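You operate a simulated robot arm through the tools that you are given. There is no shell and no other tool.

Carry out the task below with a simulated robot arm. There is one attempt and no reset: what you move stays moved.

JOB
The PLUG pocket is empty: put the grey plug in and reset the fault.
Fine: plug switch off first, on again before the RESET beside ENTRY; stand the other plug in the PARK pocket. Where these are worked on the way, their far stop is far enough and under half their travel is too little: plug switch.

Only the result counts: the job must be done as asked and must still hold three seconds after the hand-in. Knocking over, shifting, dropping, spilling or breaking anything else fails it.

ROBOT AND FRAMES
A 7-joint arm with a two-finger parallel gripper, fixed in place. Base frame: the origin is at the foot of the arm, x ahead of it, y to its left, z up; the work surface is at about z = 1. Readings come in m, rad, newtons and seconds.
With the tool pointing down near the work surface it reaches from about 0.68 to 0.78 m from the base axis. Its first joint turns from -2.496 to 2.496 rad. Payload 3 kg.
Tool frame: the origin (TCP) lies between the finger pads and is the grasp point; the fingertips stand 0.03 m ahead of it; z points along the fingers, y is the line along which they close. The gripper opens to 0.11 m. The fingers are 0.02 m wide and 0.01 m thick; the gripper's body (0.048 by 0.112 m) begins 0.055 m behind the TCP.
Orientation is that of the tool frame in the base frame, as a unit quaternion [w, x, y, z]. With the fingers straight down and closing along the base's y, the tool's x points along the base's -x, its y along +y and its z along -z.

CONTROLS
- The arm moves only by the tool nudge_tool. Its argument "steps" is a list of rows, each an object of numbers (a shift or turn left out is 0, a gripper value left out holds the last): "wx", "wy", "wz": the turn, a rotation vector about the base's x, y, z in rad; "dx", "dy", "dz": the shift along the base's x, y, z in m; "jaw": the gripper command, from -1 (shut) to 1 (fully open), values between in proportion. In form: [{"wx": .., "wy": .., "wz": .., "dx": .., "dy": .., "dz": .., "jaw": ..}, ...]. A call has 1 to 20 rows; each row is the pose to reach, as a shift and turn from the pose commanded when the call began. Each row takes 0.2 s and may step no farther than 0.05 m and 0.15 rad from the row before; otherwise, or with a gripper value out of range, the whole call is refused. Where a pose cannot be reached the arm comes as near as it can. A force on the tool above 60 N (or 10 N above the force at the start of the call, whichever is more), or a blocked arm, ends the call early, and 0.2 s more pass. The fingers move at their own pace (about 0.108 m/s each) and stop on an object; they squeeze with about 40 N. The grip force told is the motor's: it shows also when the fingers shut on nothing. Time passes only in rows, and 0.2 s behind the last, so rows that repeat a pose let the fingers close. The reply holds the time, the measured pose of the TCP, the force on the tool along the base axes, the opening and the grip force, in the units named above and with some noise, with the torque about the TCP (base axes, N m) and any sound that the robot's microphone picked up.
- Cameras (640 x 400 px; columns grow to the right, rows downward): "scene" is fixed at [0.2202, -0.6486, 1.7598]; the picture's right is [0.89, -0.45, 0.00], its down [-0.22, -0.44, -0.87] and it looks along [0.39, 0.78, -0.49] (base axes); focal length 367 px, centre (320, 200). "wrist" rides on the gripper at [0.072, 0.017, -0.103] in the tool frame; the picture's right is [-0.23, 0.97, 0.00], its down [-0.76, -0.18, -0.62] and it looks along [-0.61, -0.14, 0.78] (tool axes); focal length 222 px, centre (320, 200). There is no depth. A picture from a camera that has moved, and an enlarged one, comes with that camera's place and axes in the base frame and with its lens.
- grab_frame(camera): a new picture of that camera. The clock stands still meanwhile.
- raise_lower(by): slides the trunk up (or, below 0, down) by that many m; the arm rides with it, the base frame stays. It gives what a move gives, with no picture.
- zoom(camera, box): a new picture of the part [left, top, right, bottom] of that camera's present view, enlarged. The clock stands still meanwhile.
- finish_job(): hands the job in; it is judged then, once.

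Places have to be worked out from the pictures, the camera data and where the tool is seen. Open the gripper and draw the arm clear of the work before you hand the job in, unless the task says otherwise.

The tools are called as name(argument=value, ...) on one line, values as JSON. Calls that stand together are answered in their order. nudge_tool: Moves the arm, as the interface text tells. Its arguments: {"type":"object","properties":{"steps":{"type":"array","items":{"type":"object","properties":{"wx":{"type":"number"},"wy":{"type":"number"},"wz":{"type":"number"},"dx":{"type":"number"},"dy":{"type":"number"},"dz":{"type":"number"},"jaw":{"type":"number"}}}}},"required":["steps"]} The other tools are called the same way: raise_lower (by) slides the trunk up or down; grab_frame (camera) takes a picture; zoom (camera, box) takes an enlarged picture of a part of a camera's view; finish_job () hands the job in.

At the start:

```text
t: 0.0
tcp_pos: [0.3694, 0.4051, 1.2908]
ee_rot: [0.001, -0.001, 1.0, -0.002]
ft_force: [0.2, 0.2, 0.0]
torque: [0.04, 0.0, 0.01]
opening: 0.1101
grip_force: 0.1
trunk travel left (down, up): [-0.814, 0.076]
```

scene: 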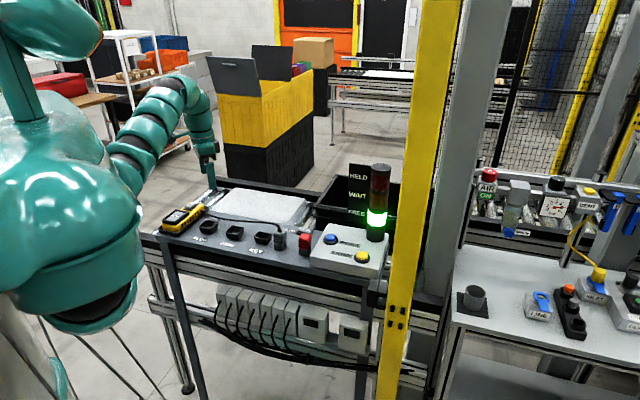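
wrist: 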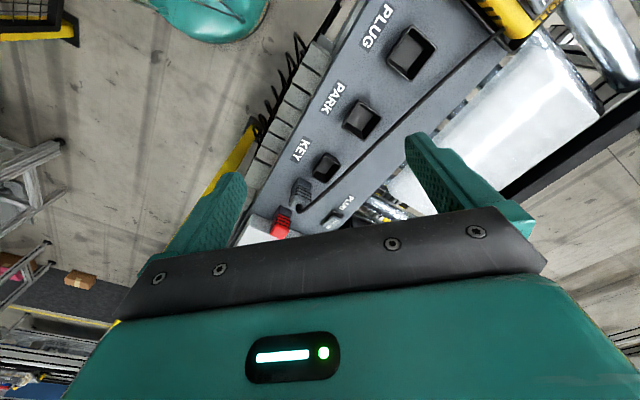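

I start by looking closely at the work surfaces from both cameras to find the pockets, the plugs, the switch and RESET.

zoom(camera="scene", box=[140, 160, 400, 322])

zoom(camera="scene", box=[440, 160, 640, 360])

zoom(camera="wrist", box=[200, 0, 520, 250])

```text
2.46 times, centred on (270, 241) of scene
camera zoom: at [0.2202, -0.6486, 1.7598], right [0.89, -0.45, 0.0], down [-0.22, -0.44, -0.87], along [0.39, 0.78, -0.49], focal length 903 px, centre (443, 99)
```

zoom: 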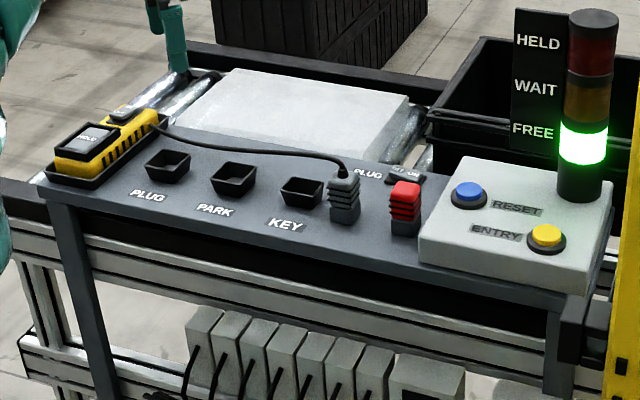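

```text
2.00 times, centred on (540, 260) of scene
camera zoom: at [0.2202, -0.6486, 1.7598], right [0.89, -0.45, 0.0], down [-0.22, -0.44, -0.87], along [0.39, 0.78, -0.49], focal length 734 px, centre (-120, 80)
```

zoom: 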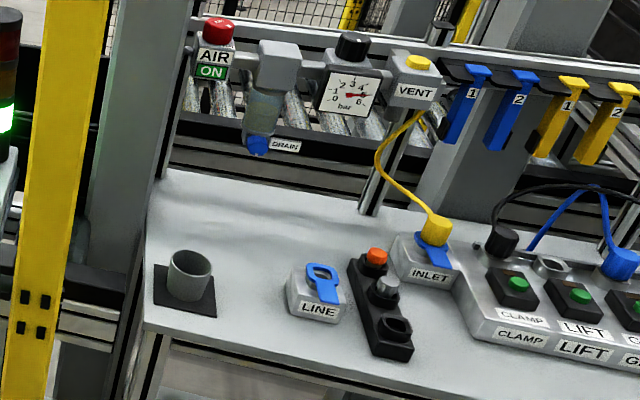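

```text
1.60 times, centred on (360, 125) of wrist
camera zoom: at [0.2974, 0.423, 1.3941], right [0.23, 0.97, 0.0], down [0.76, -0.18, 0.62], along [0.61, -0.14, -0.78], focal length 355 px, centre (256, 320)
```

zoom: 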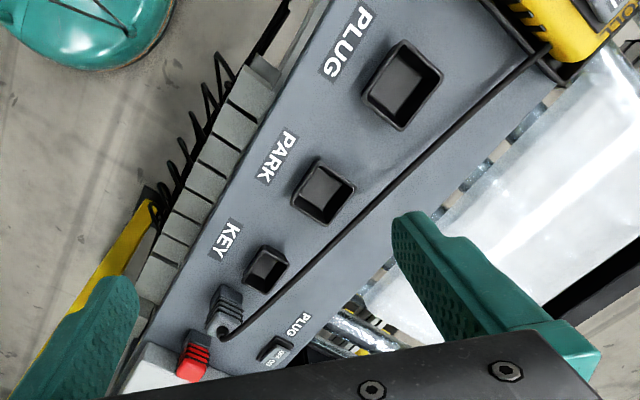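

The board runs diagonally: I put PLUG near (0.36, 0.55), PARK (0.44, 0.46), KEY (0.52, 0.38), grey plug (0.56, 0.33), red plug (0.62, 0.26) and RESET (0.70, 0.24). I turn the tool by -45° so the fingers close across the board, then look again.

nudge_tool(steps=[{"wz": -0.13, "dx": 0.02}, {"wz": -0.26, "dx": 0.04}, {"wz": -0.39, "dx": 0.06}, {"wz": -0.52, "dx": 0.08}, {"wz": -0.65, "dx": 0.08}, {"wz": -0.785, "dx": 0.08}, {"wz": -0.785, "dx": 0.08}])

grab_frame(camera="wrist")

grab_frame(camera="scene")

```text
t: 1.6
tcp_pos: [0.4481, 0.4063, 1.2903]
ee_rot: [0.0, 0.384, 0.924, -0.001]
ft_force: [0.2, 0.9, -0.5]
torque: [-0.01, 0.0, -0.01]
opening: 0.11
grip_force: 0.0
trunk travel left (down, up): [-0.814, 0.076]
```

```text
taken
camera wrist: at [0.41, 0.4699, 1.3939], right [0.85, 0.53, 0.0], down [0.41, -0.66, 0.62], along [0.33, -0.53, -0.78], focal length 222 px, centre (320, 200)
```

wrist: 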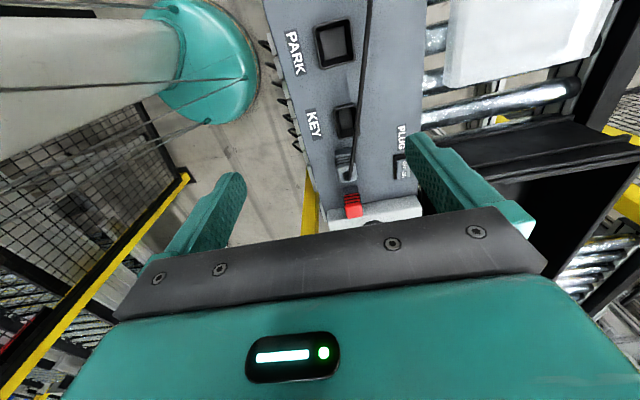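

```text
taken
```

scene: 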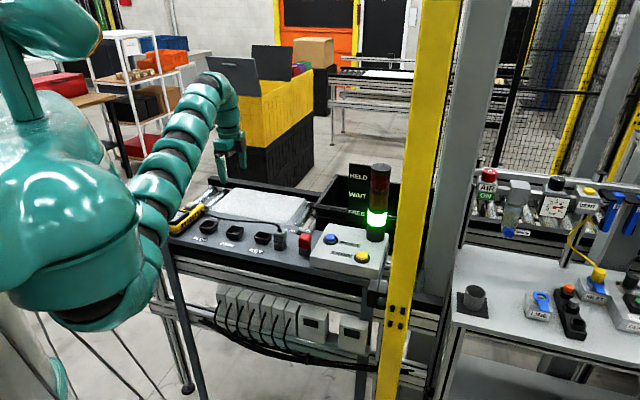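

The tool is now square to the board to within a few degrees. I enlarge the wrist view around the plugs and switch.

zoom(camera="wrist", box=[260, 0, 460, 125])

zoom(camera="wrist", box=[290, 110, 450, 230])

zoom(camera="scene", box=[250, 200, 390, 290])

```text
3.20 times, centred on (360, 62) of wrist
camera zoom: at [0.41, 0.4699, 1.3939], right [0.85, 0.53, 0.0], down [0.41, -0.66, 0.62], along [0.33, -0.53, -0.78], focal length 711 px, centre (192, 640)
```

zoom: 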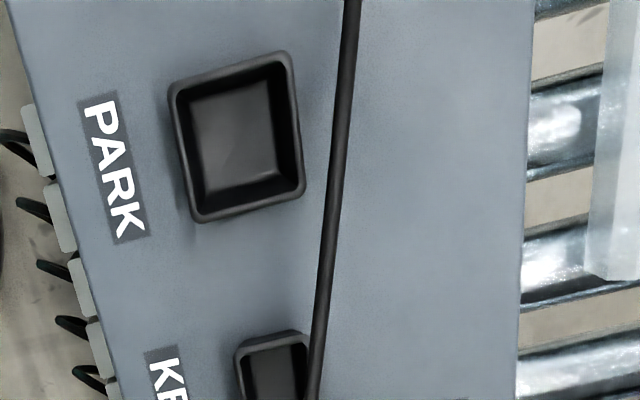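

```text
3.33 times, centred on (370, 170) of wrist
camera zoom: at [0.41, 0.4699, 1.3939], right [0.85, 0.53, 0.0], down [0.41, -0.66, 0.62], along [0.33, -0.53, -0.78], focal length 740 px, centre (153, 300)
```

zoom: 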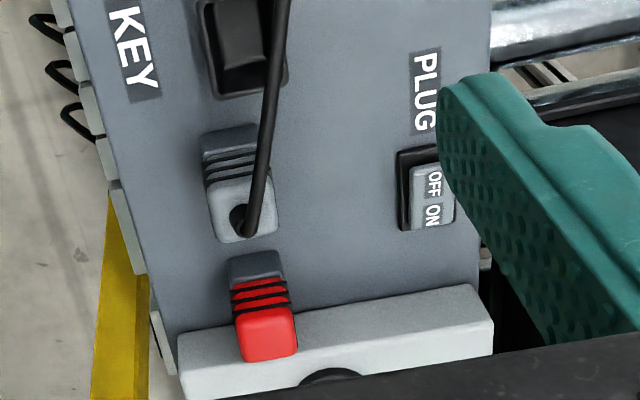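

```text
4.44 times, centred on (320, 245) of scene
camera zoom: at [0.2202, -0.6486, 1.7598], right [0.89, -0.45, 0.0], down [-0.22, -0.44, -0.87], along [0.39, 0.78, -0.49], focal length 1630 px, centre (320, 0)
```

zoom: 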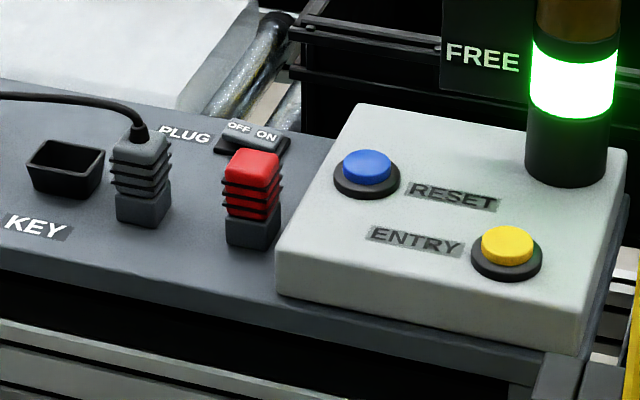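

The rocker switch sits near (0.67, 0.37), with OFF at the pocket end and ON at the panel end. I move above it at z≈1.17, closing the jaw, and look at its state.

nudge_tool(steps=[{"dx": 0.04, "dy": -0.01, "dz": 0}, {"dx": 0.08, "dy": -0.02, "dz": 0}, {"dx": 0.12, "dy": -0.02, "dz": 0}, {"dx": 0.16, "dy": -0.03, "dz": -0.03}, {"dx": 0.17, "dy": -0.03, "dz": -0.07}, {"dx": 0.17, "dy": -0.03, "dz": -0.1}, {"dx": 0.17, "dy": -0.03, "dz": -0.1}])

grab_frame(camera="wrist")

grab_frame(camera="scene")

```text
refused: row 4 steps farther than a row can; nothing moved
```

```text
taken
camera wrist: at [0.41, 0.4699, 1.3939], right [0.85, 0.53, 0.0], down [0.41, -0.66, 0.62], along [0.33, -0.53, -0.78], focal length 222 px, centre (320, 200)
```

wrist: 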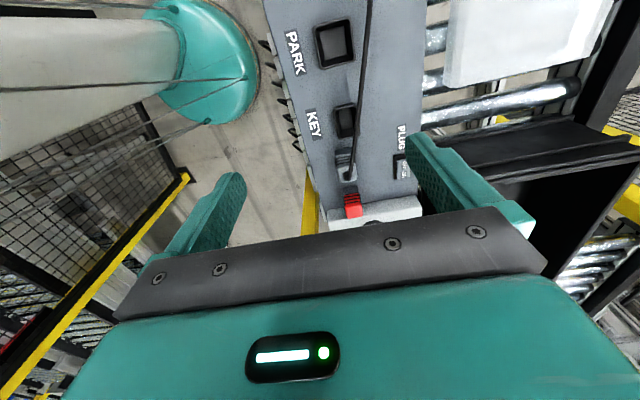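

```text
taken
```

scene: 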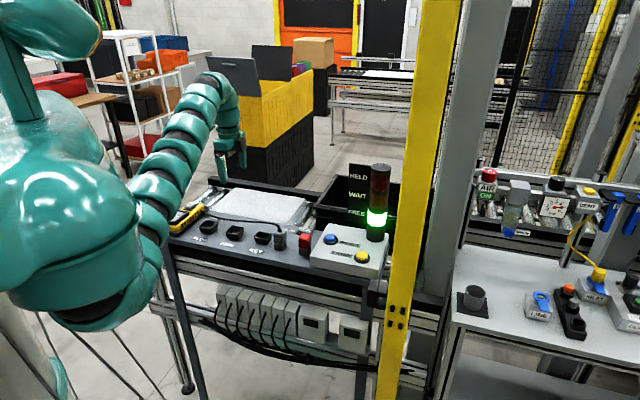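

That call was refused for one row longer than 0.05 m, so nothing moved. I resend the same path in smaller steps.

nudge_tool(steps=[{"dx": 0.04, "dy": -0.01}, {"dx": 0.08, "dy": -0.02}, {"dx": 0.12, "dy": -0.025}, {"dx": 0.15, "dy": -0.03, "dz": -0.02}, {"dx": 0.17, "dy": -0.03, "dz": -0.05}, {"dx": 0.17, "dy": -0.03, "dz": -0.09}, {"dx": 0.17, "dy": -0.03, "dz": -0.1}, {"dx": 0.17, "dy": -0.03, "dz": -0.1}])

grab_frame(camera="wrist")

grab_frame(camera="scene")

```text
t: 3.4
tcp_pos: [0.5804, 0.3233, 1.2417]
ee_rot: [-0.001, 0.382, 0.924, 0.0]
ft_force: [-0.5, 0.1, 0.0]
torque: [0.0, 0.05, 0.01]
opening: 0.11
grip_force: 0.1
out of reach, approached as far as the arm can: row 1, 2, 3, 4, 5, 6, 7, 8
trunk travel left (down, up): [-0.814, 0.076]
```

```text
taken
camera wrist: at [0.5418, 0.3882, 1.3457], right [0.85, 0.53, 0.0], down [0.41, -0.66, 0.62], along [0.33, -0.53, -0.78], focal length 222 px, centre (320, 200)
```

wrist: 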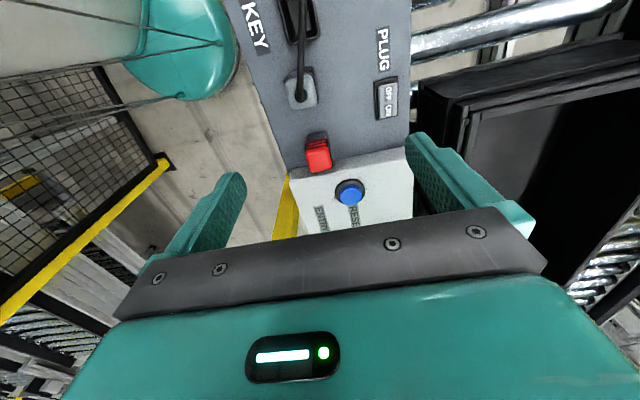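

```text
taken
```

scene: 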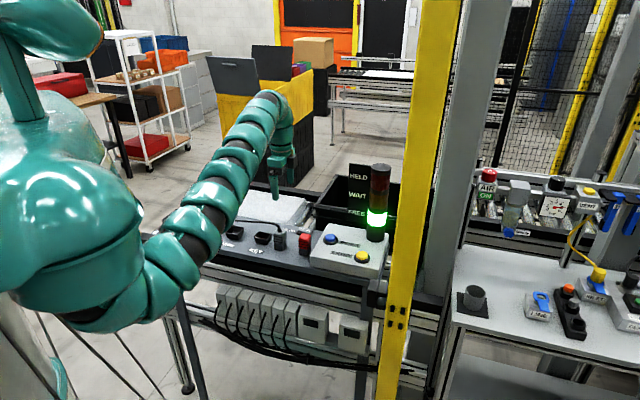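

At z=1.24 the arm is at its outer limit (radius about 0.66). The reach should grow lower down, so I lower in small steps and see where it goes.

nudge_tool(steps=[{"dz": -0.02}, {"dz": -0.04}, {"dz": -0.04}])

zoom(camera="wrist", box=[220, 0, 440, 240])

```text
t: 4.2
tcp_pos: [0.5798, 0.3235, 1.2021]
ee_rot: [0.0, 0.383, 0.924, -0.001]
ft_force: [-0.4, -1.3, 0.6]
torque: [-0.05, 0.01, -0.03]
opening: 0.11
grip_force: 0.1
trunk travel left (down, up): [-0.814, 0.076]
```

```text
1.67 times, centred on (330, 120) of wrist
camera zoom: at [0.5408, 0.3876, 1.3052], right [0.85, 0.53, 0.0], down [0.41, -0.66, 0.62], along [0.33, -0.53, -0.78], focal length 370 px, centre (303, 333)
```

zoom: 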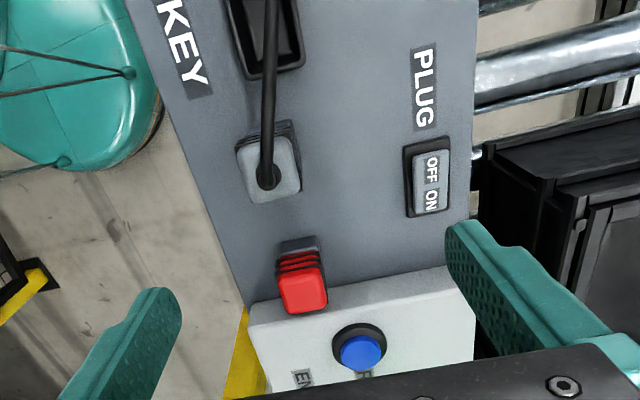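

The switch centre works out at about (0.670, 0.366), with its OFF end toward (0.658, 0.380). I shut the fingers and go out and down to hover over the OFF half.

nudge_tool(steps=[{"dz": -0.03, "jaw": -1}, {"dx": 0.02, "dy": 0.013, "dz": -0.06, "jaw": -1}, {"dx": 0.04, "dy": 0.027, "dz": -0.08, "jaw": -1}, {"dx": 0.06, "dy": 0.04, "dz": -0.1, "jaw": -1}, {"dx": 0.08, "dy": 0.053, "dz": -0.12, "jaw": -1}, {"dx": 0.08, "dy": 0.053, "dz": -0.12, "jaw": -1}])

grab_frame(camera="wrist")

zoom(camera="scene", box=[220, 160, 400, 290])

```text
t: 5.6
tcp_pos: [0.601, 0.3121, 1.1019]
ee_rot: [-0.001, 0.383, 0.924, 0.0]
ft_force: [0.3, -0.9, -0.5]
torque: [0.01, -0.01, 0.02]
opening: 0.0
grip_force: 37.7
out of reach, approached as far as the arm can: row 2, 3, 4, 5, 6
trunk travel left (down, up): [-0.814, 0.076]
```

```text
taken
camera wrist: at [0.5619, 0.3762, 1.2057], right [0.85, 0.53, 0.0], down [0.41, -0.66, 0.62], along [0.33, -0.53, -0.78], focal length 222 px, centre (320, 200)
```

wrist: 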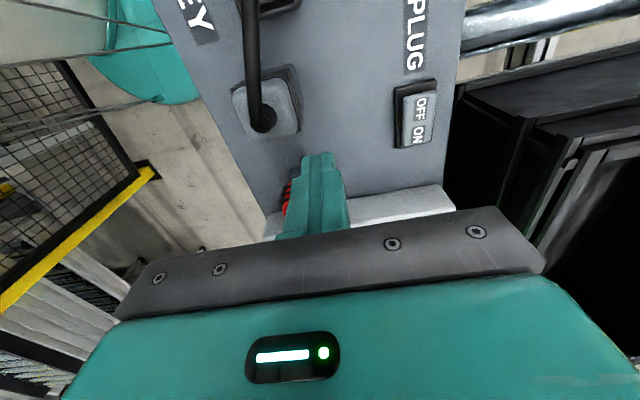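

```text
3.08 times, centred on (310, 225) of scene
camera zoom: at [0.2202, -0.6486, 1.7598], right [0.89, -0.45, 0.0], down [-0.22, -0.44, -0.87], along [0.39, 0.78, -0.49], focal length 1129 px, centre (351, 123)
```

zoom: 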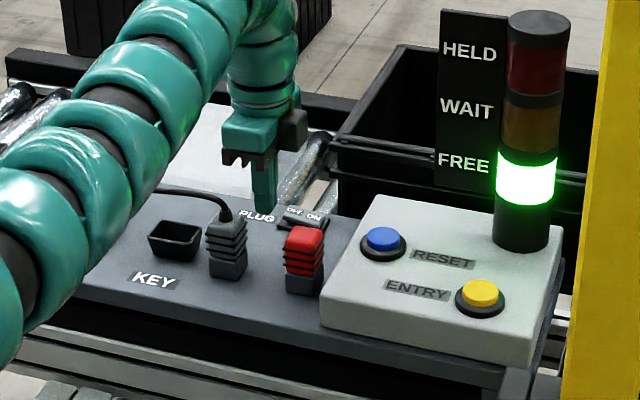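

The outer limit at z=1.10 is still only a radius of about 0.68, and the arm slopes up from the shoulder. I raise the trunk and check whether the reach improves.

raise_lower(by=0.07)

```text
t: 6.7
tcp_pos: [0.6003, 0.3136, 1.1728]
ee_rot: [0.0, 0.382, 0.924, -0.001]
ft_force: [0.3, -0.3, 0.4]
torque: [0.01, -0.01, -0.01]
opening: 0.0
grip_force: 37.5
trunk travel left (down, up): [-0.884, 0.006]
```

nudge_tool(steps=[{"dz": -0.04}, {"dz": -0.07, "dx": 0.015, "dy": 0.015}, {"dz": -0.07, "dx": 0.035, "dy": 0.035}, {"dz": -0.07, "dx": 0.059, "dy": 0.062}, {"dz": -0.07, "dx": 0.059, "dy": 0.062}])

grab_frame(camera="scene")

```text
t: 7.9
tcp_pos: [0.599, 0.3134, 1.1181]
ee_rot: [0.0, 0.384, 0.923, 0.0]
ft_force: [-0.5, 1.5, 0.1]
torque: [-0.01, 0.01, -0.03]
opening: 0.0
grip_force: 36.5
out of reach, approached as far as the arm can: row 2, 3, 4, 5
trunk travel left (down, up): [-0.884, 0.006]
```

```text
taken
```

scene: 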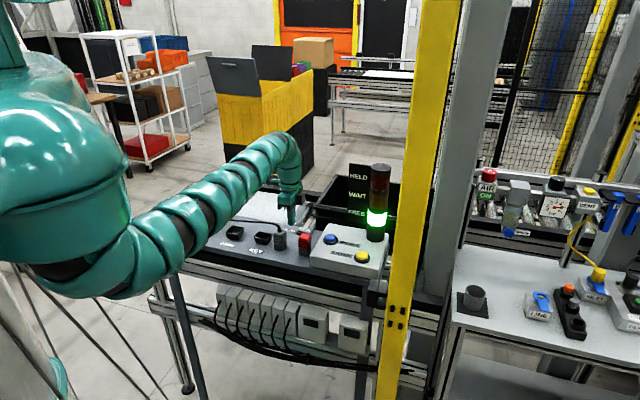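

Raising the trunk made no difference: the limit sits at the same radius, so the tool yaw may be what holds a joint at its stop. I lift slightly, turn the tool back by +0.75 rad and try extending again.

nudge_tool(steps=[{"dz": 0.04}, {"dz": 0.04, "wz": 0.15}, {"dz": 0.04, "wz": 0.3}, {"dz": 0.04, "wz": 0.45}, {"dz": 0.04, "wz": 0.6}, {"dz": 0.04, "wz": 0.75}, {"dz": 0.04, "wz": 0.75, "dx": 0.02, "dy": 0.02}, {"dz": 0.02, "wz": 0.75, "dx": 0.04, "dy": 0.04}, {"dz": 0.0, "wz": 0.75, "dx": 0.06, "dy": 0.06}, {"dz": 0.0, "wz": 0.75, "dx": 0.06, "dy": 0.06}])

```text
t: 10.1
tcp_pos: [0.5988, 0.3154, 1.1538]
ee_rot: [0.0, 0.018, 1.0, 0.0]
ft_force: [0.4, -0.8, 0.0]
torque: [0.02, 0.01, 0.0]
opening: 0.0
grip_force: 37.1
out of reach, approached as far as the arm can: row 7, 8, 9, 10
trunk travel left (down, up): [-0.884, 0.006]
```

Yaw isn't the cause either. I test single small moves (outward, then straight down) to learn which direction is actually limited.

nudge_tool(steps=[{"dx": 0.01}, {"dx": 0.02}, {"dx": 0.02}])

nudge_tool(steps=[{"dy": 0.02}, {"dy": 0.04}, {"dy": 0.04}])

```text
t: 10.9
tcp_pos: [0.6137, 0.3048, 1.1531]
ee_rot: [0.0, 0.018, 1.0, -0.001]
ft_force: [0.0, 0.2, -0.3]
torque: [-0.03, 0.01, 0.01]
opening: 0.0
grip_force: 37.8
out of reach, approached as far as the arm can: row 1, 2, 3
trunk travel left (down, up): [-0.884, 0.006]
```

```text
t: 11.7
tcp_pos: [0.6016, 0.3173, 1.1562]
ee_rot: [0.0, 0.018, 1.0, -0.001]
ft_force: [0.8, 0.2, -1.1]
torque: [0.01, 0.02, -0.02]
opening: 0.0002
grip_force: 38.1
out of reach, approached as far as the arm can: row 1, 2, 3
trunk travel left (down, up): [-0.884, 0.006]
```

The boundary behaves like a straight wall (x+y ≈ 0.92) rather than a circle about the origin. I probe whether it opens up lower down by descending a little here, in the gap between the two plugs, while pressing outward.

nudge_tool(steps=[{"dz": -0.02}, {"dz": -0.04}, {"dz": -0.06}, {"dz": -0.06, "dx": 0.01, "dy": 0.01}, {"dz": -0.06, "dx": 0.025, "dy": 0.025}, {"dz": -0.06, "dx": 0.025, "dy": 0.025}])

grab_frame(camera="scene")

grab_frame(camera="wrist")

```text
t: 13.1
tcp_pos: [0.5967, 0.312, 1.0976]
ee_rot: [0.0, 0.018, 1.0, 0.0]
ft_force: [0.3, 0.3, -0.1]
torque: [-0.01, -0.01, 0.0]
opening: 0.0
grip_force: 37.6
out of reach, approached as far as the arm can: row 1, 2, 3, 4, 5, 6
trunk travel left (down, up): [-0.884, 0.006]
```

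```text
taken
```

scene: 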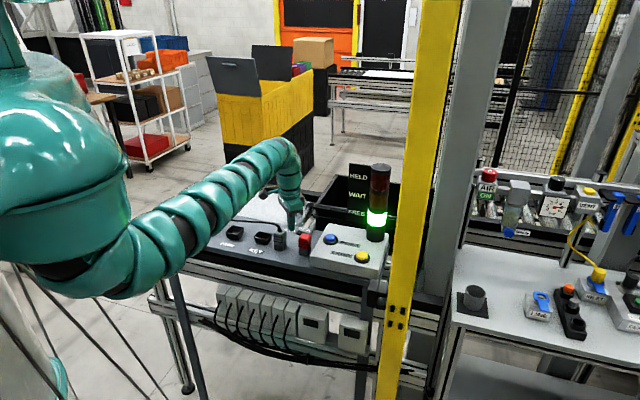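

```text
taken
camera wrist: at [0.5246, 0.3321, 1.201], right [0.26, 0.97, 0.0], down [0.75, -0.2, 0.62], along [0.6, -0.16, -0.78], focal length 222 px, centre (320, 200)
```

wrist: 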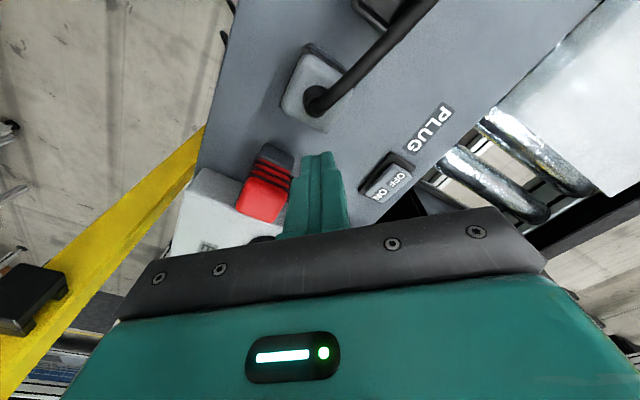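

Lower is no better, and the wall's normal points near 50° while the tool is at azimuth 27°, so the elbow seems swung out to the side with a joint at its stop. I lift, draw the tool in and swing to lower azimuth to see how the arm reconfigures.

nudge_tool(steps=[{"dz": 0.04}, {"dz": 0.08}, {"dz": 0.12, "dx": -0.01}, {"dz": 0.15, "dx": -0.04, "dy": -0.02}, {"dz": 0.16, "dx": -0.07, "dy": -0.05}, {"dz": 0.16, "dx": -0.1, "dy": -0.08}, {"dz": 0.16, "dx": -0.12, "dy": -0.12}, {"dz": 0.16, "dx": -0.12, "dy": -0.16}, {"dz": 0.16, "dx": -0.12, "dy": -0.2}, {"dz": 0.16, "dx": -0.12, "dy": -0.2}])

grab_frame(camera="scene")

```text
t: 15.3
tcp_pos: [0.5274, 0.26, 1.2579]
ee_rot: [0.0, 0.017, 1.0, -0.001]
ft_force: [-0.2, -0.8, 0.0]
torque: [0.01, -0.01, 0.0]
opening: 0.0003
grip_force: 37.9
out of reach, approached as far as the arm can: row 6, 7, 8, 9, 10
trunk travel left (down, up): [-0.884, 0.006]
```

```text
taken
```

scene: 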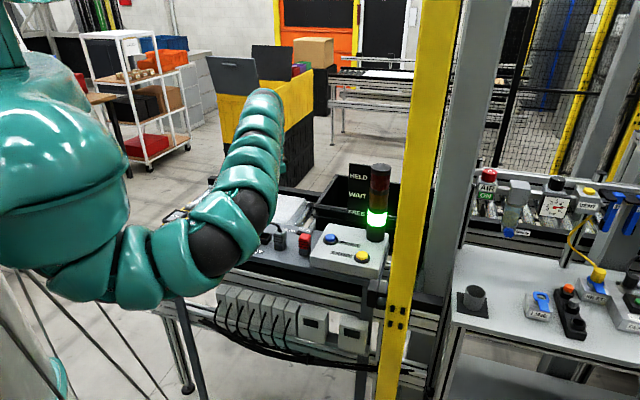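

Now it meets an inner limit at radius 0.59, so at this shoulder height the usable band is narrow and shifts with height. I lower the trunk by 0.10 and climb back with the arm to see how the band changes.

raise_lower(by=-0.1)

nudge_tool(steps=[{"dz": 0.04}, {"dz": 0.08}, {"dz": 0.1}, {"dz": 0.1, "dx": 0.03}, {"dz": 0.1, "dx": 0.06}, {"dz": 0.1, "dx": 0.09}, {"dz": 0.1, "dx": 0.12}, {"dz": 0.1, "dx": 0.12}])

grab_frame(camera="scene")

```text
t: 16.6
tcp_pos: [0.5271, 0.2596, 1.1586]
ee_rot: [0.0, 0.017, 1.0, -0.001]
ft_force: [0.0, 0.0, -0.2]
torque: [0.03, -0.02, 0.01]
opening: 0.0
grip_force: 37.2
trunk travel left (down, up): [-0.784, 0.106]
```

```text
t: 18.4
tcp_pos: [0.6324, 0.258, 1.2554]
ee_rot: [0.0, 0.018, 1.0, -0.002]
ft_force: [-0.8, 0.1, 0.4]
torque: [0.02, -0.01, 0.0]
opening: 0.0
grip_force: 37.7
out of reach, approached as far as the arm can: row 3, 7, 8
trunk travel left (down, up): [-0.784, 0.106]
```

```text
taken
```

scene: 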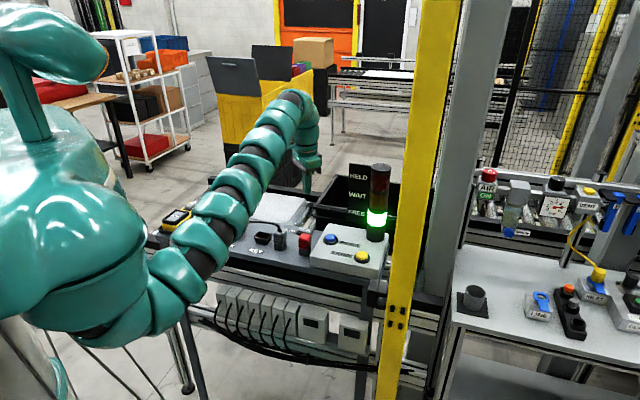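

Reach improved a bit (radius 0.683 at z 1.255). I enlarge the robot itself in the scene view to understand where shoulder and elbow are.

zoom(camera="scene", box=[0, 0, 340, 400])

grab_frame(camera="wrist")

```text
1.00 times, centred on (170, 200) of scene (not enlarged: the box is as wide or as high as the picture)
camera zoom: at [0.2202, -0.6486, 1.7598], right [0.89, -0.45, 0.0], down [-0.22, -0.44, -0.87], along [0.39, 0.78, -0.49], focal length 367 px, centre (470, 200)
```

zoom: 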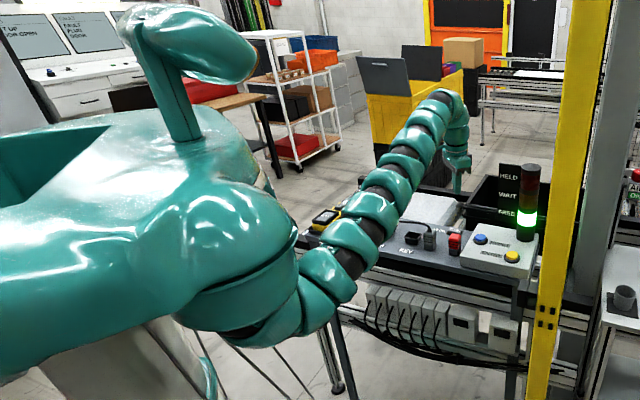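

```text
taken
camera wrist: at [0.5607, 0.2787, 1.3587], right [0.26, 0.97, 0.0], down [0.76, -0.2, 0.62], along [0.6, -0.16, -0.78], focal length 222 px, centre (320, 200)
```

wrist: 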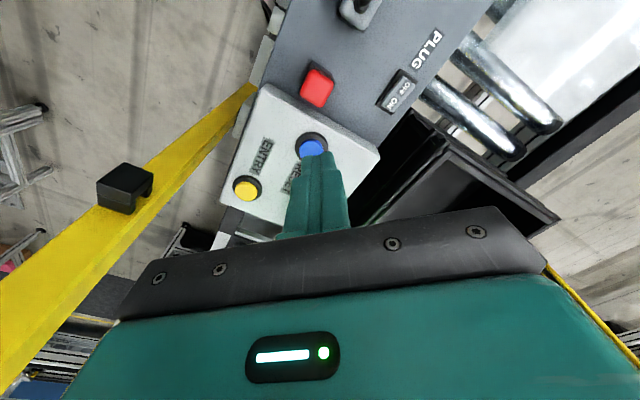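

The robot is a torso with the shoulder off to its right (roughly (0.1, -0.18)), so the reach circle is about that point and the switch and left pockets are too far with the tool vertical. Leaning the tool outward should gain reach. First I yaw so the tool's x faces the torso (fingers close along the board).

nudge_tool(steps=[{"wz": 0.14, "dx": -0.01}, {"wz": 0.28, "dx": -0.02}, {"wz": 0.42, "dx": -0.03}, {"wz": 0.56, "dx": -0.03, "dy": 0.01}, {"wz": 0.7, "dx": -0.03, "dy": 0.02}, {"wz": 0.82, "dx": -0.03, "dy": 0.03}, {"wz": 0.82, "dx": -0.03, "dy": 0.03}])

nudge_tool(steps=[{"wx": 0.1, "wy": -0.1}, {"wx": 0.2, "wy": -0.2}, {"wx": 0.3, "wy": -0.3, "dx": 0.01, "dy": 0.01}, {"wx": 0.4, "wy": -0.4, "dx": 0.02, "dy": 0.03}, {"wx": 0.4, "wy": -0.4, "dx": 0.04, "dy": 0.06}, {"wx": 0.4, "wy": -0.4, "dx": 0.06, "dy": 0.09}, {"wx": 0.4, "wy": -0.4, "dx": 0.06, "dy": 0.09}])

grab_frame(camera="wrist")

grab_frame(camera="scene")

```text
t: 20.0
tcp_pos: [0.6019, 0.2883, 1.256]
ee_rot: [0.0, -0.383, 0.924, 0.0]
ft_force: [-0.1, 0.0, -0.7]
torque: [-0.01, 0.01, 0.03]
opening: 0.0002
grip_force: 37.9
trunk travel left (down, up): [-0.784, 0.106]
```

```text
t: 21.6
tcp_pos: [0.6621, 0.3788, 1.2583]
ee_rot: [0.259, -0.367, 0.887, 0.107]
ft_force: [0.7, -0.7, -0.4]
torque: [0.02, 0.07, 0.01]
opening: 0.0001
grip_force: 37.9
trunk travel left (down, up): [-0.784, 0.106]
```

```text
taken
camera wrist: at [0.5675, 0.3095, 1.3059], right [-0.55, 0.82, 0.12], down [0.34, 0.09, 0.93], along [0.76, 0.56, -0.33], focal length 222 px, centre (320, 200)
```

wrist: 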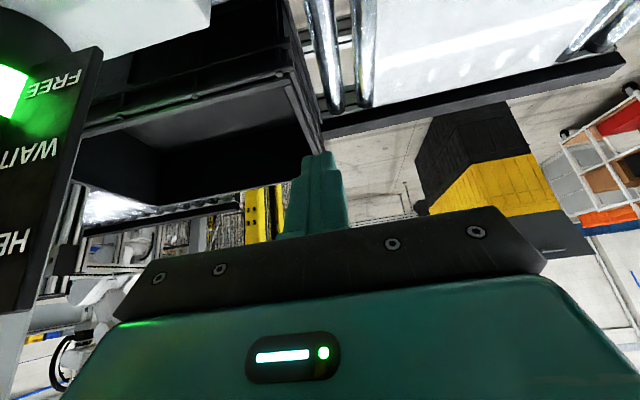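

```text
taken
```

scene: 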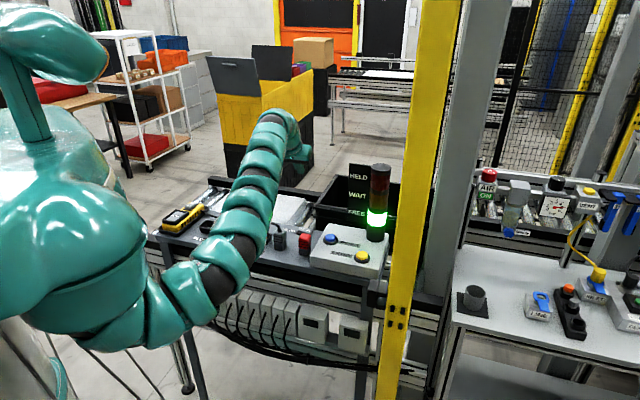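

The lean works: the tool reached (0.662, 0.379). I reduce the lean a little for clearance over the grey plug's cable and come down to z≈1.12 above the switch's OFF half.

nudge_tool(steps=[{"wx": -0.07, "wy": 0.07, "dx": -0.004, "dy": -0.004, "dz": -0.03}, {"wx": -0.13, "wy": 0.13, "dx": -0.004, "dy": -0.004, "dz": -0.06}, {"wx": -0.13, "wy": 0.13, "dx": -0.004, "dy": -0.004, "dz": -0.1}, {"wx": -0.13, "wy": 0.13, "dx": -0.004, "dy": -0.004, "dz": -0.13}, {"wx": -0.13, "wy": 0.13, "dx": -0.004, "dy": -0.004, "dz": -0.13}])

grab_frame(camera="wrist")

zoom(camera="scene", box=[220, 160, 400, 290])

```text
t: 22.8
tcp_pos: [0.6582, 0.374, 1.1267]
ee_rot: [0.175, -0.376, 0.907, 0.072]
ft_force: [0.9, 0.0, 0.5]
torque: [-0.02, 0.0, 0.0]
opening: 0.0
grip_force: 37.7
trunk travel left (down, up): [-0.784, 0.106]
```

```text
taken
camera wrist: at [0.5715, 0.3122, 1.1952], right [-0.54, 0.84, 0.08], down [0.46, 0.21, 0.86], along [0.71, 0.5, -0.5], focal length 222 px, centre (320, 200)
```

wrist: 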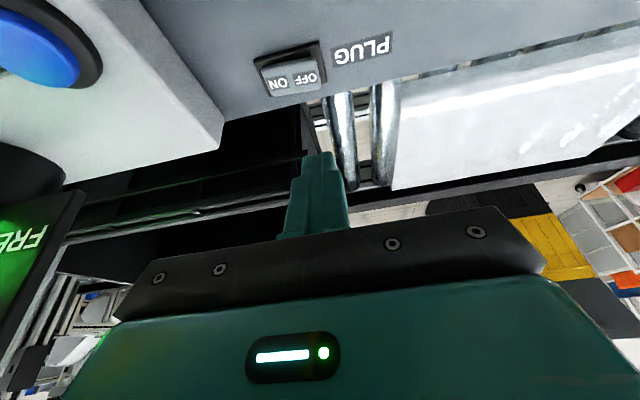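

```text
3.08 times, centred on (310, 225) of scene
camera zoom: at [0.2202, -0.6486, 1.7598], right [0.89, -0.45, 0.0], down [-0.22, -0.44, -0.87], along [0.39, 0.78, -0.49], focal length 1129 px, centre (351, 123)
```

zoom: 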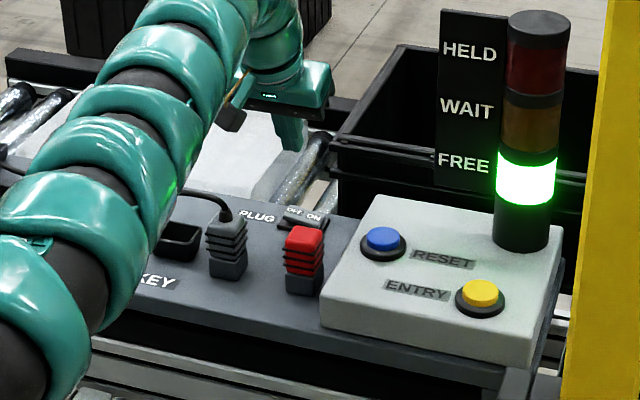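

I see the camera body as the small dark box, so I yaw +0.2 rad to keep it over the gap between the plugs, and lower to just above the rocker's OFF half.

nudge_tool(steps=[{"wz": 0.1, "dx": 0.001, "dy": 0.001}, {"wz": 0.2, "dx": 0.001, "dy": 0.001, "dz": -0.01}, {"wz": 0.2, "dx": 0.001, "dy": 0.001, "dz": -0.04}, {"wz": 0.2, "dx": 0.001, "dy": 0.001, "dz": -0.06}, {"wz": 0.2, "dx": 0.001, "dy": 0.001, "dz": -0.06}])

zoom(camera="scene", box=[250, 180, 350, 260])

grab_frame(camera="wrist")

```text
t: 24.0
tcp_pos: [0.6599, 0.3746, 1.0662]
ee_rot: [0.168, -0.465, 0.865, 0.089]
ft_force: [-0.1, -0.1, 0.3]
torque: [-0.02, -0.01, 0.0]
opening: 0.0
grip_force: 37.8
trunk travel left (down, up): [-0.784, 0.106]
```

```text
5.00 times, centred on (300, 220) of scene
camera zoom: at [0.2202, -0.6486, 1.7598], right [0.89, -0.45, 0.0], down [-0.22, -0.44, -0.87], along [0.39, 0.78, -0.49], focal length 1834 px, centre (420, 100)
```

zoom: 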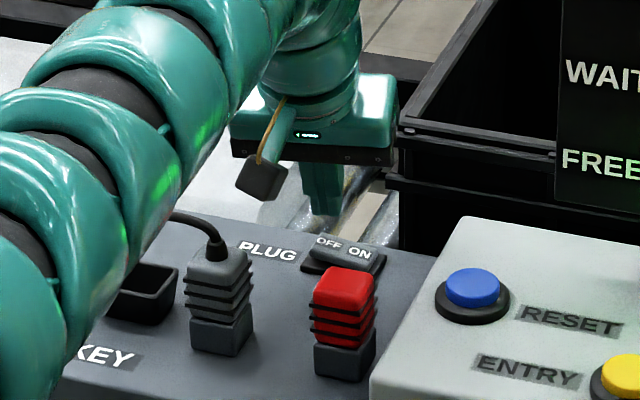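

```text
taken
camera wrist: at [0.5869, 0.2976, 1.1353], right [-0.69, 0.71, 0.08], down [0.41, 0.3, 0.86], along [0.59, 0.63, -0.5], focal length 222 px, centre (320, 200)
```

wrist: 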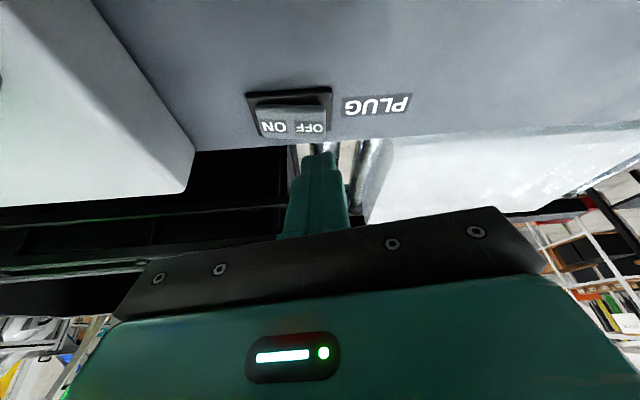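

The shut fingertips hang just above the OFF half, as intended. I press down slowly in small steps, letting the force tell when the rocker bottoms out.

nudge_tool(steps=[{"dx": -0.002, "dy": -0.003, "dz": -0.004}, {"dx": -0.002, "dy": -0.003, "dz": -0.008}, {"dx": -0.002, "dy": -0.003, "dz": -0.012}, {"dx": -0.002, "dy": -0.003, "dz": -0.015}])

zoom(camera="scene", box=[270, 190, 350, 250])

zoom(camera="wrist", box=[220, 60, 420, 185])

```text
t: 25.0
tcp_pos: [0.6568, 0.3733, 1.0513]
ee_rot: [0.168, -0.464, 0.865, 0.088]
ft_force: [0.0, -0.1, -0.4]
torque: [0.0, 0.0, 0.02]
opening: 0.0
grip_force: 37.4
trunk travel left (down, up): [-0.784, 0.106]
```

```text
6.67 times, centred on (310, 220) of scene
camera zoom: at [0.2202, -0.6486, 1.7598], right [0.89, -0.45, 0.0], down [-0.22, -0.44, -0.87], along [0.39, 0.78, -0.49], focal length 2445 px, centre (387, 67)
```

zoom: 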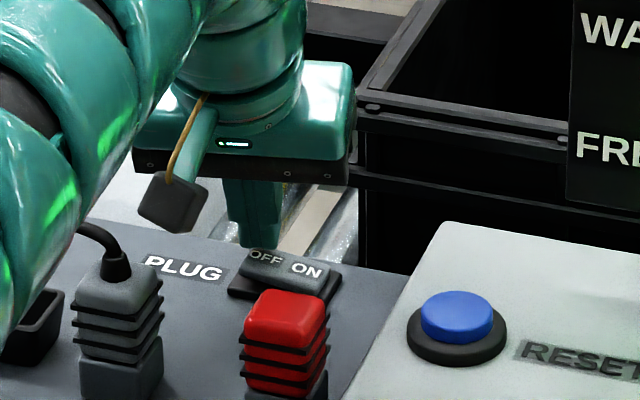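

```text
3.20 times, centred on (320, 122) of wrist
camera zoom: at [0.5839, 0.2952, 1.1197], right [-0.69, 0.71, 0.08], down [0.41, 0.3, 0.86], along [0.59, 0.63, -0.5], focal length 711 px, centre (320, 448)
```

zoom: 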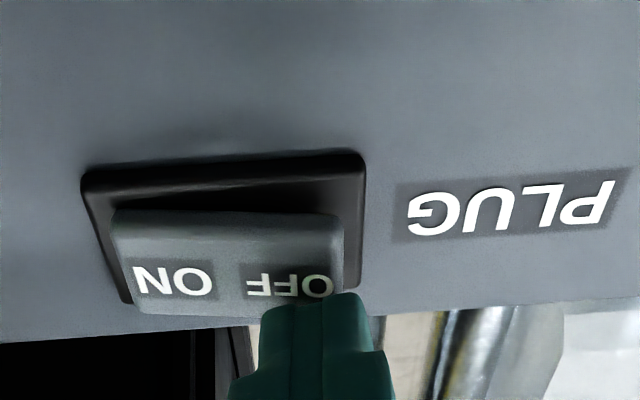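

The fingertip is right at the raised OFF end with no contact force yet. I shift 3 mm toward the rocker's middle line and keep pressing down.

nudge_tool(steps=[{"dx": -0.002, "dy": -0.003, "dz": -0.002}, {"dx": -0.002, "dy": -0.003, "dz": -0.005}, {"dx": -0.002, "dy": -0.003, "dz": -0.008}, {"dx": -0.002, "dy": -0.003, "dz": -0.011}])

zoom(camera="wrist", box=[220, 60, 420, 185])

zoom(camera="scene", box=[270, 190, 350, 250])

```text
t: 26.0
tcp_pos: [0.655, 0.3709, 1.0467]
ee_rot: [0.173, -0.464, 0.864, 0.09]
ft_force: [2.0, 1.9, 29.9]
torque: [-0.02, -0.36, 0.02]
opening: 0.0
grip_force: 37.3
trunk travel left (down, up): [-0.784, 0.106]
```

```text
3.20 times, centred on (320, 122) of wrist
camera zoom: at [0.5813, 0.2915, 1.1137], right [-0.7, 0.71, 0.08], down [0.4, 0.29, 0.87], along [0.6, 0.64, -0.49], focal length 711 px, centre (320, 448)
```

zoom: 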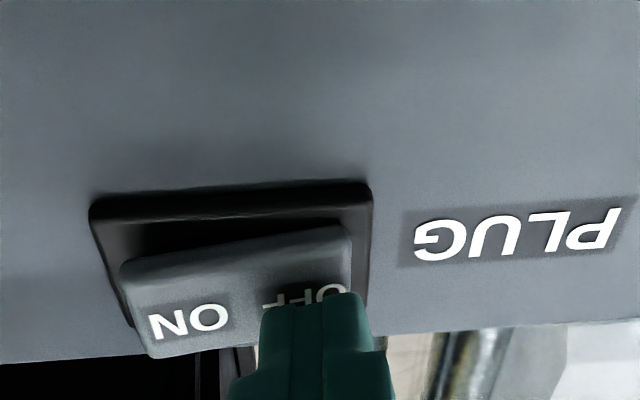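

```text
6.67 times, centred on (310, 220) of scene
camera zoom: at [0.2202, -0.6486, 1.7598], right [0.89, -0.45, 0.0], down [-0.22, -0.44, -0.87], along [0.39, 0.78, -0.49], focal length 2445 px, centre (387, 67)
```

zoom: 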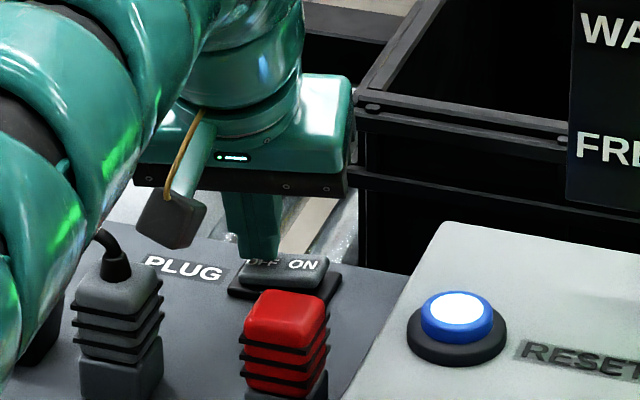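

The rocker tipped: ON end is now raised, 30 N at the stop, and RESET has lit up. I lift straight off and check that it stays off.

nudge_tool(steps=[{"dz": 0.015}, {"dz": 0.05}, {"dz": 0.09}, {"dz": 0.12}, {"dz": 0.12}])

zoom(camera="wrist", box=[200, 0, 440, 150])

zoom(camera="scene", box=[220, 150, 400, 290])

grab_frame(camera="scene")

```text
t: 27.2
tcp_pos: [0.6526, 0.3706, 1.1599]
ee_rot: [0.168, -0.463, 0.866, 0.089]
ft_force: [0.2, -0.1, -0.8]
torque: [0.02, -0.01, 0.01]
opening: 0.0
grip_force: 37.6
trunk travel left (down, up): [-0.784, 0.106]
```

```text
2.67 times, centred on (320, 75) of wrist
camera zoom: at [0.58, 0.2927, 1.2283], right [-0.69, 0.71, 0.08], down [0.41, 0.3, 0.86], along [0.59, 0.63, -0.5], focal length 592 px, centre (320, 533)
```

zoom: 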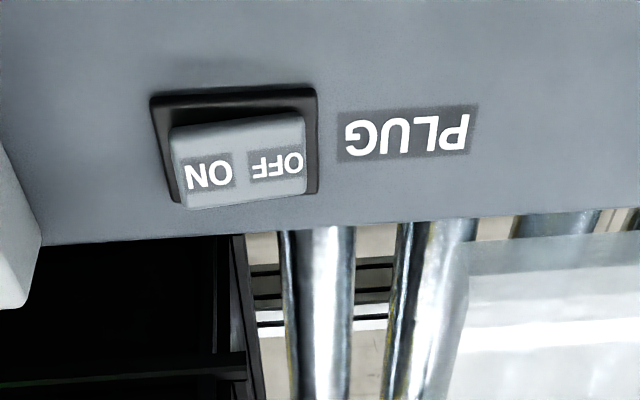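

```text
2.86 times, centred on (310, 220) of scene
camera zoom: at [0.2202, -0.6486, 1.7598], right [0.89, -0.45, 0.0], down [-0.22, -0.44, -0.87], along [0.39, 0.78, -0.49], focal length 1048 px, centre (349, 143)
```

zoom: 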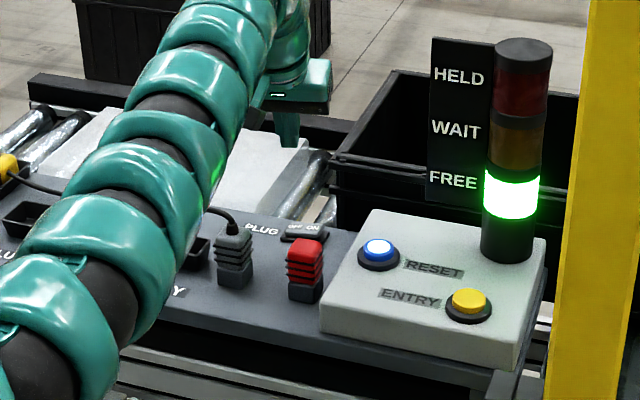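

```text
taken
```

scene: 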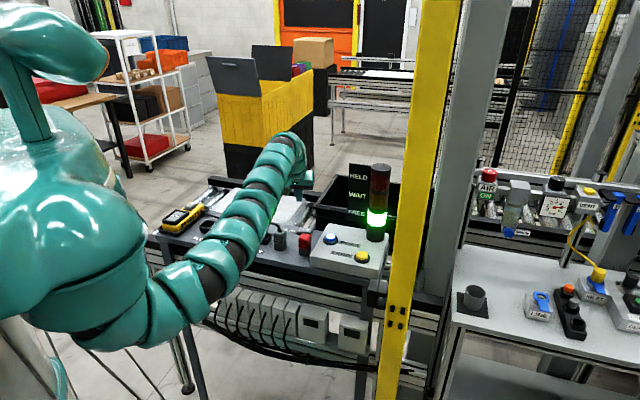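

The switch stays OFF and RESET is lit. Red plug ≈ (0.622, 0.257), grey ≈ (0.557, 0.319), tops at z≈1.062; PLUG ≈ (0.361, 0.543), PARK ≈ (0.440, 0.460), rims z≈1.016. I straighten the yaw and first test in free air whether the leaned tool reaches over PARK and PLUG.

nudge_tool(steps=[{"wz": -0.1, "dz": 0.03}, {"wz": -0.2, "dz": 0.06, "dx": -0.02, "dy": 0.0}, {"wz": -0.2, "dz": 0.06, "dx": -0.055, "dy": 0.02}, {"wz": -0.2, "dz": 0.06, "dx": -0.09, "dy": 0.04}, {"wz": -0.2, "dz": 0.06, "dx": -0.125, "dy": 0.06}, {"wz": -0.2, "dz": 0.06, "dx": -0.16, "dy": 0.08}, {"wz": -0.2, "dz": 0.06, "dx": -0.195, "dy": 0.09}, {"wz": -0.2, "dz": 0.06, "dx": -0.213, "dy": 0.09}, {"wz": -0.2, "dz": 0.02, "dx": -0.213, "dy": 0.09}, {"wz": -0.2, "dz": -0.02, "dx": -0.213, "dy": 0.09}, {"wz": -0.2, "dz": -0.02, "dx": -0.213, "dy": 0.09}])

grab_frame(camera="wrist")

grab_frame(camera="scene")

```text
t: 29.6
tcp_pos: [0.4408, 0.4601, 1.1386]
ee_rot: [0.176, -0.375, 0.907, 0.072]
ft_force: [0.2, 0.0, -0.4]
torque: [-0.01, 0.0, 0.03]
opening: 0.0
grip_force: 37.7
trunk travel left (down, up): [-0.784, 0.106]
```

```text
taken
camera wrist: at [0.354, 0.3983, 1.2083], right [-0.54, 0.84, 0.08], down [0.46, 0.21, 0.86], along [0.71, 0.5, -0.5], focal length 222 px, centre (320, 200)
```

wrist: 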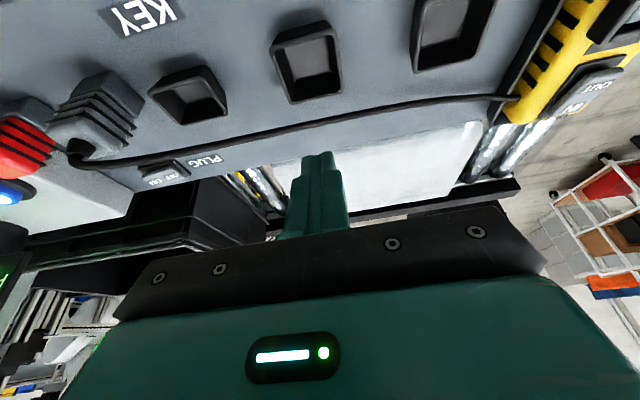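

```text
taken
```

scene: 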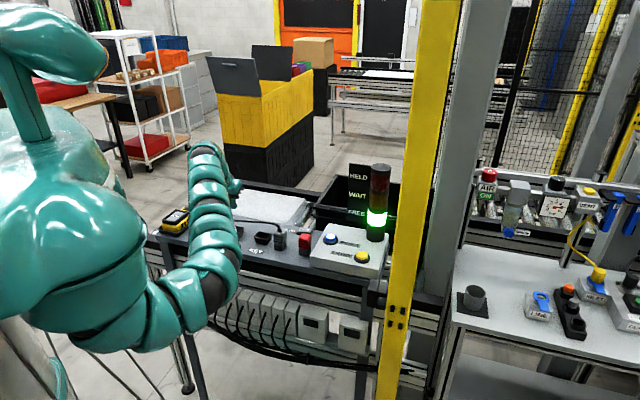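

PARK is reachable with this lean. I try PLUG the same way, at safe height and then a bit lower.

nudge_tool(steps=[{"dz": 0.02, "dx": -0.03, "dy": 0.03}, {"dz": 0.02, "dx": -0.06, "dy": 0.06}, {"dz": 0.02, "dx": -0.08, "dy": 0.08}, {"dz": -0.02, "dx": -0.08, "dy": 0.083}, {"dz": -0.04, "dx": -0.08, "dy": 0.083}, {"dz": -0.04, "dx": -0.08, "dy": 0.083}])

grab_frame(camera="wrist")

zoom(camera="scene", box=[140, 130, 320, 270])

```text
t: 31.0
tcp_pos: [0.3631, 0.5438, 1.0993]
ee_rot: [0.176, -0.376, 0.907, 0.073]
ft_force: [-0.3, -0.3, 0.6]
torque: [0.01, 0.02, 0.01]
opening: 0.0002
grip_force: 37.4
trunk travel left (down, up): [-0.784, 0.106]
```

```text
taken
camera wrist: at [0.2758, 0.4811, 1.1681], right [-0.54, 0.84, 0.08], down [0.46, 0.21, 0.86], along [0.71, 0.5, -0.5], focal length 222 px, centre (320, 200)
```

wrist: 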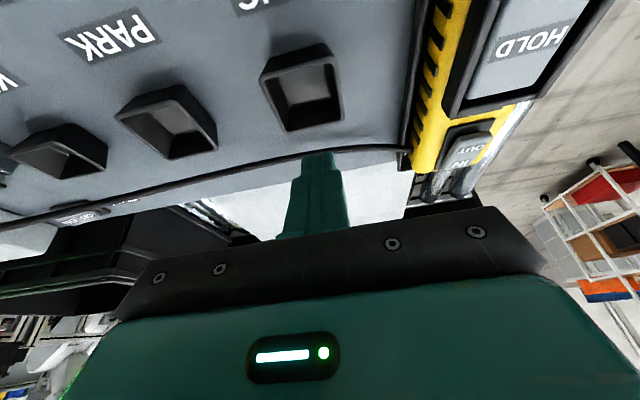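

```text
2.86 times, centred on (230, 200) of scene
camera zoom: at [0.2202, -0.6486, 1.7598], right [0.89, -0.45, 0.0], down [-0.22, -0.44, -0.87], along [0.39, 0.78, -0.49], focal length 1048 px, centre (577, 200)
```

zoom: 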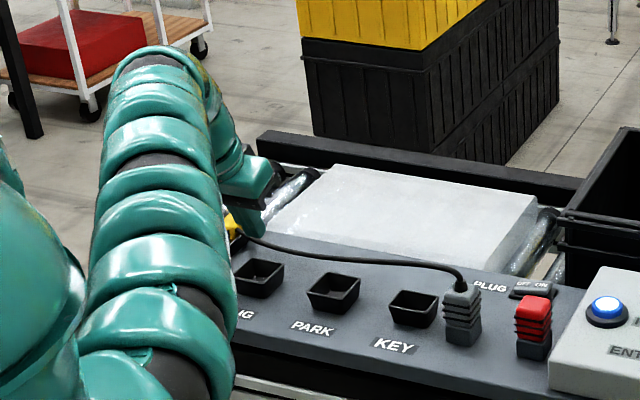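

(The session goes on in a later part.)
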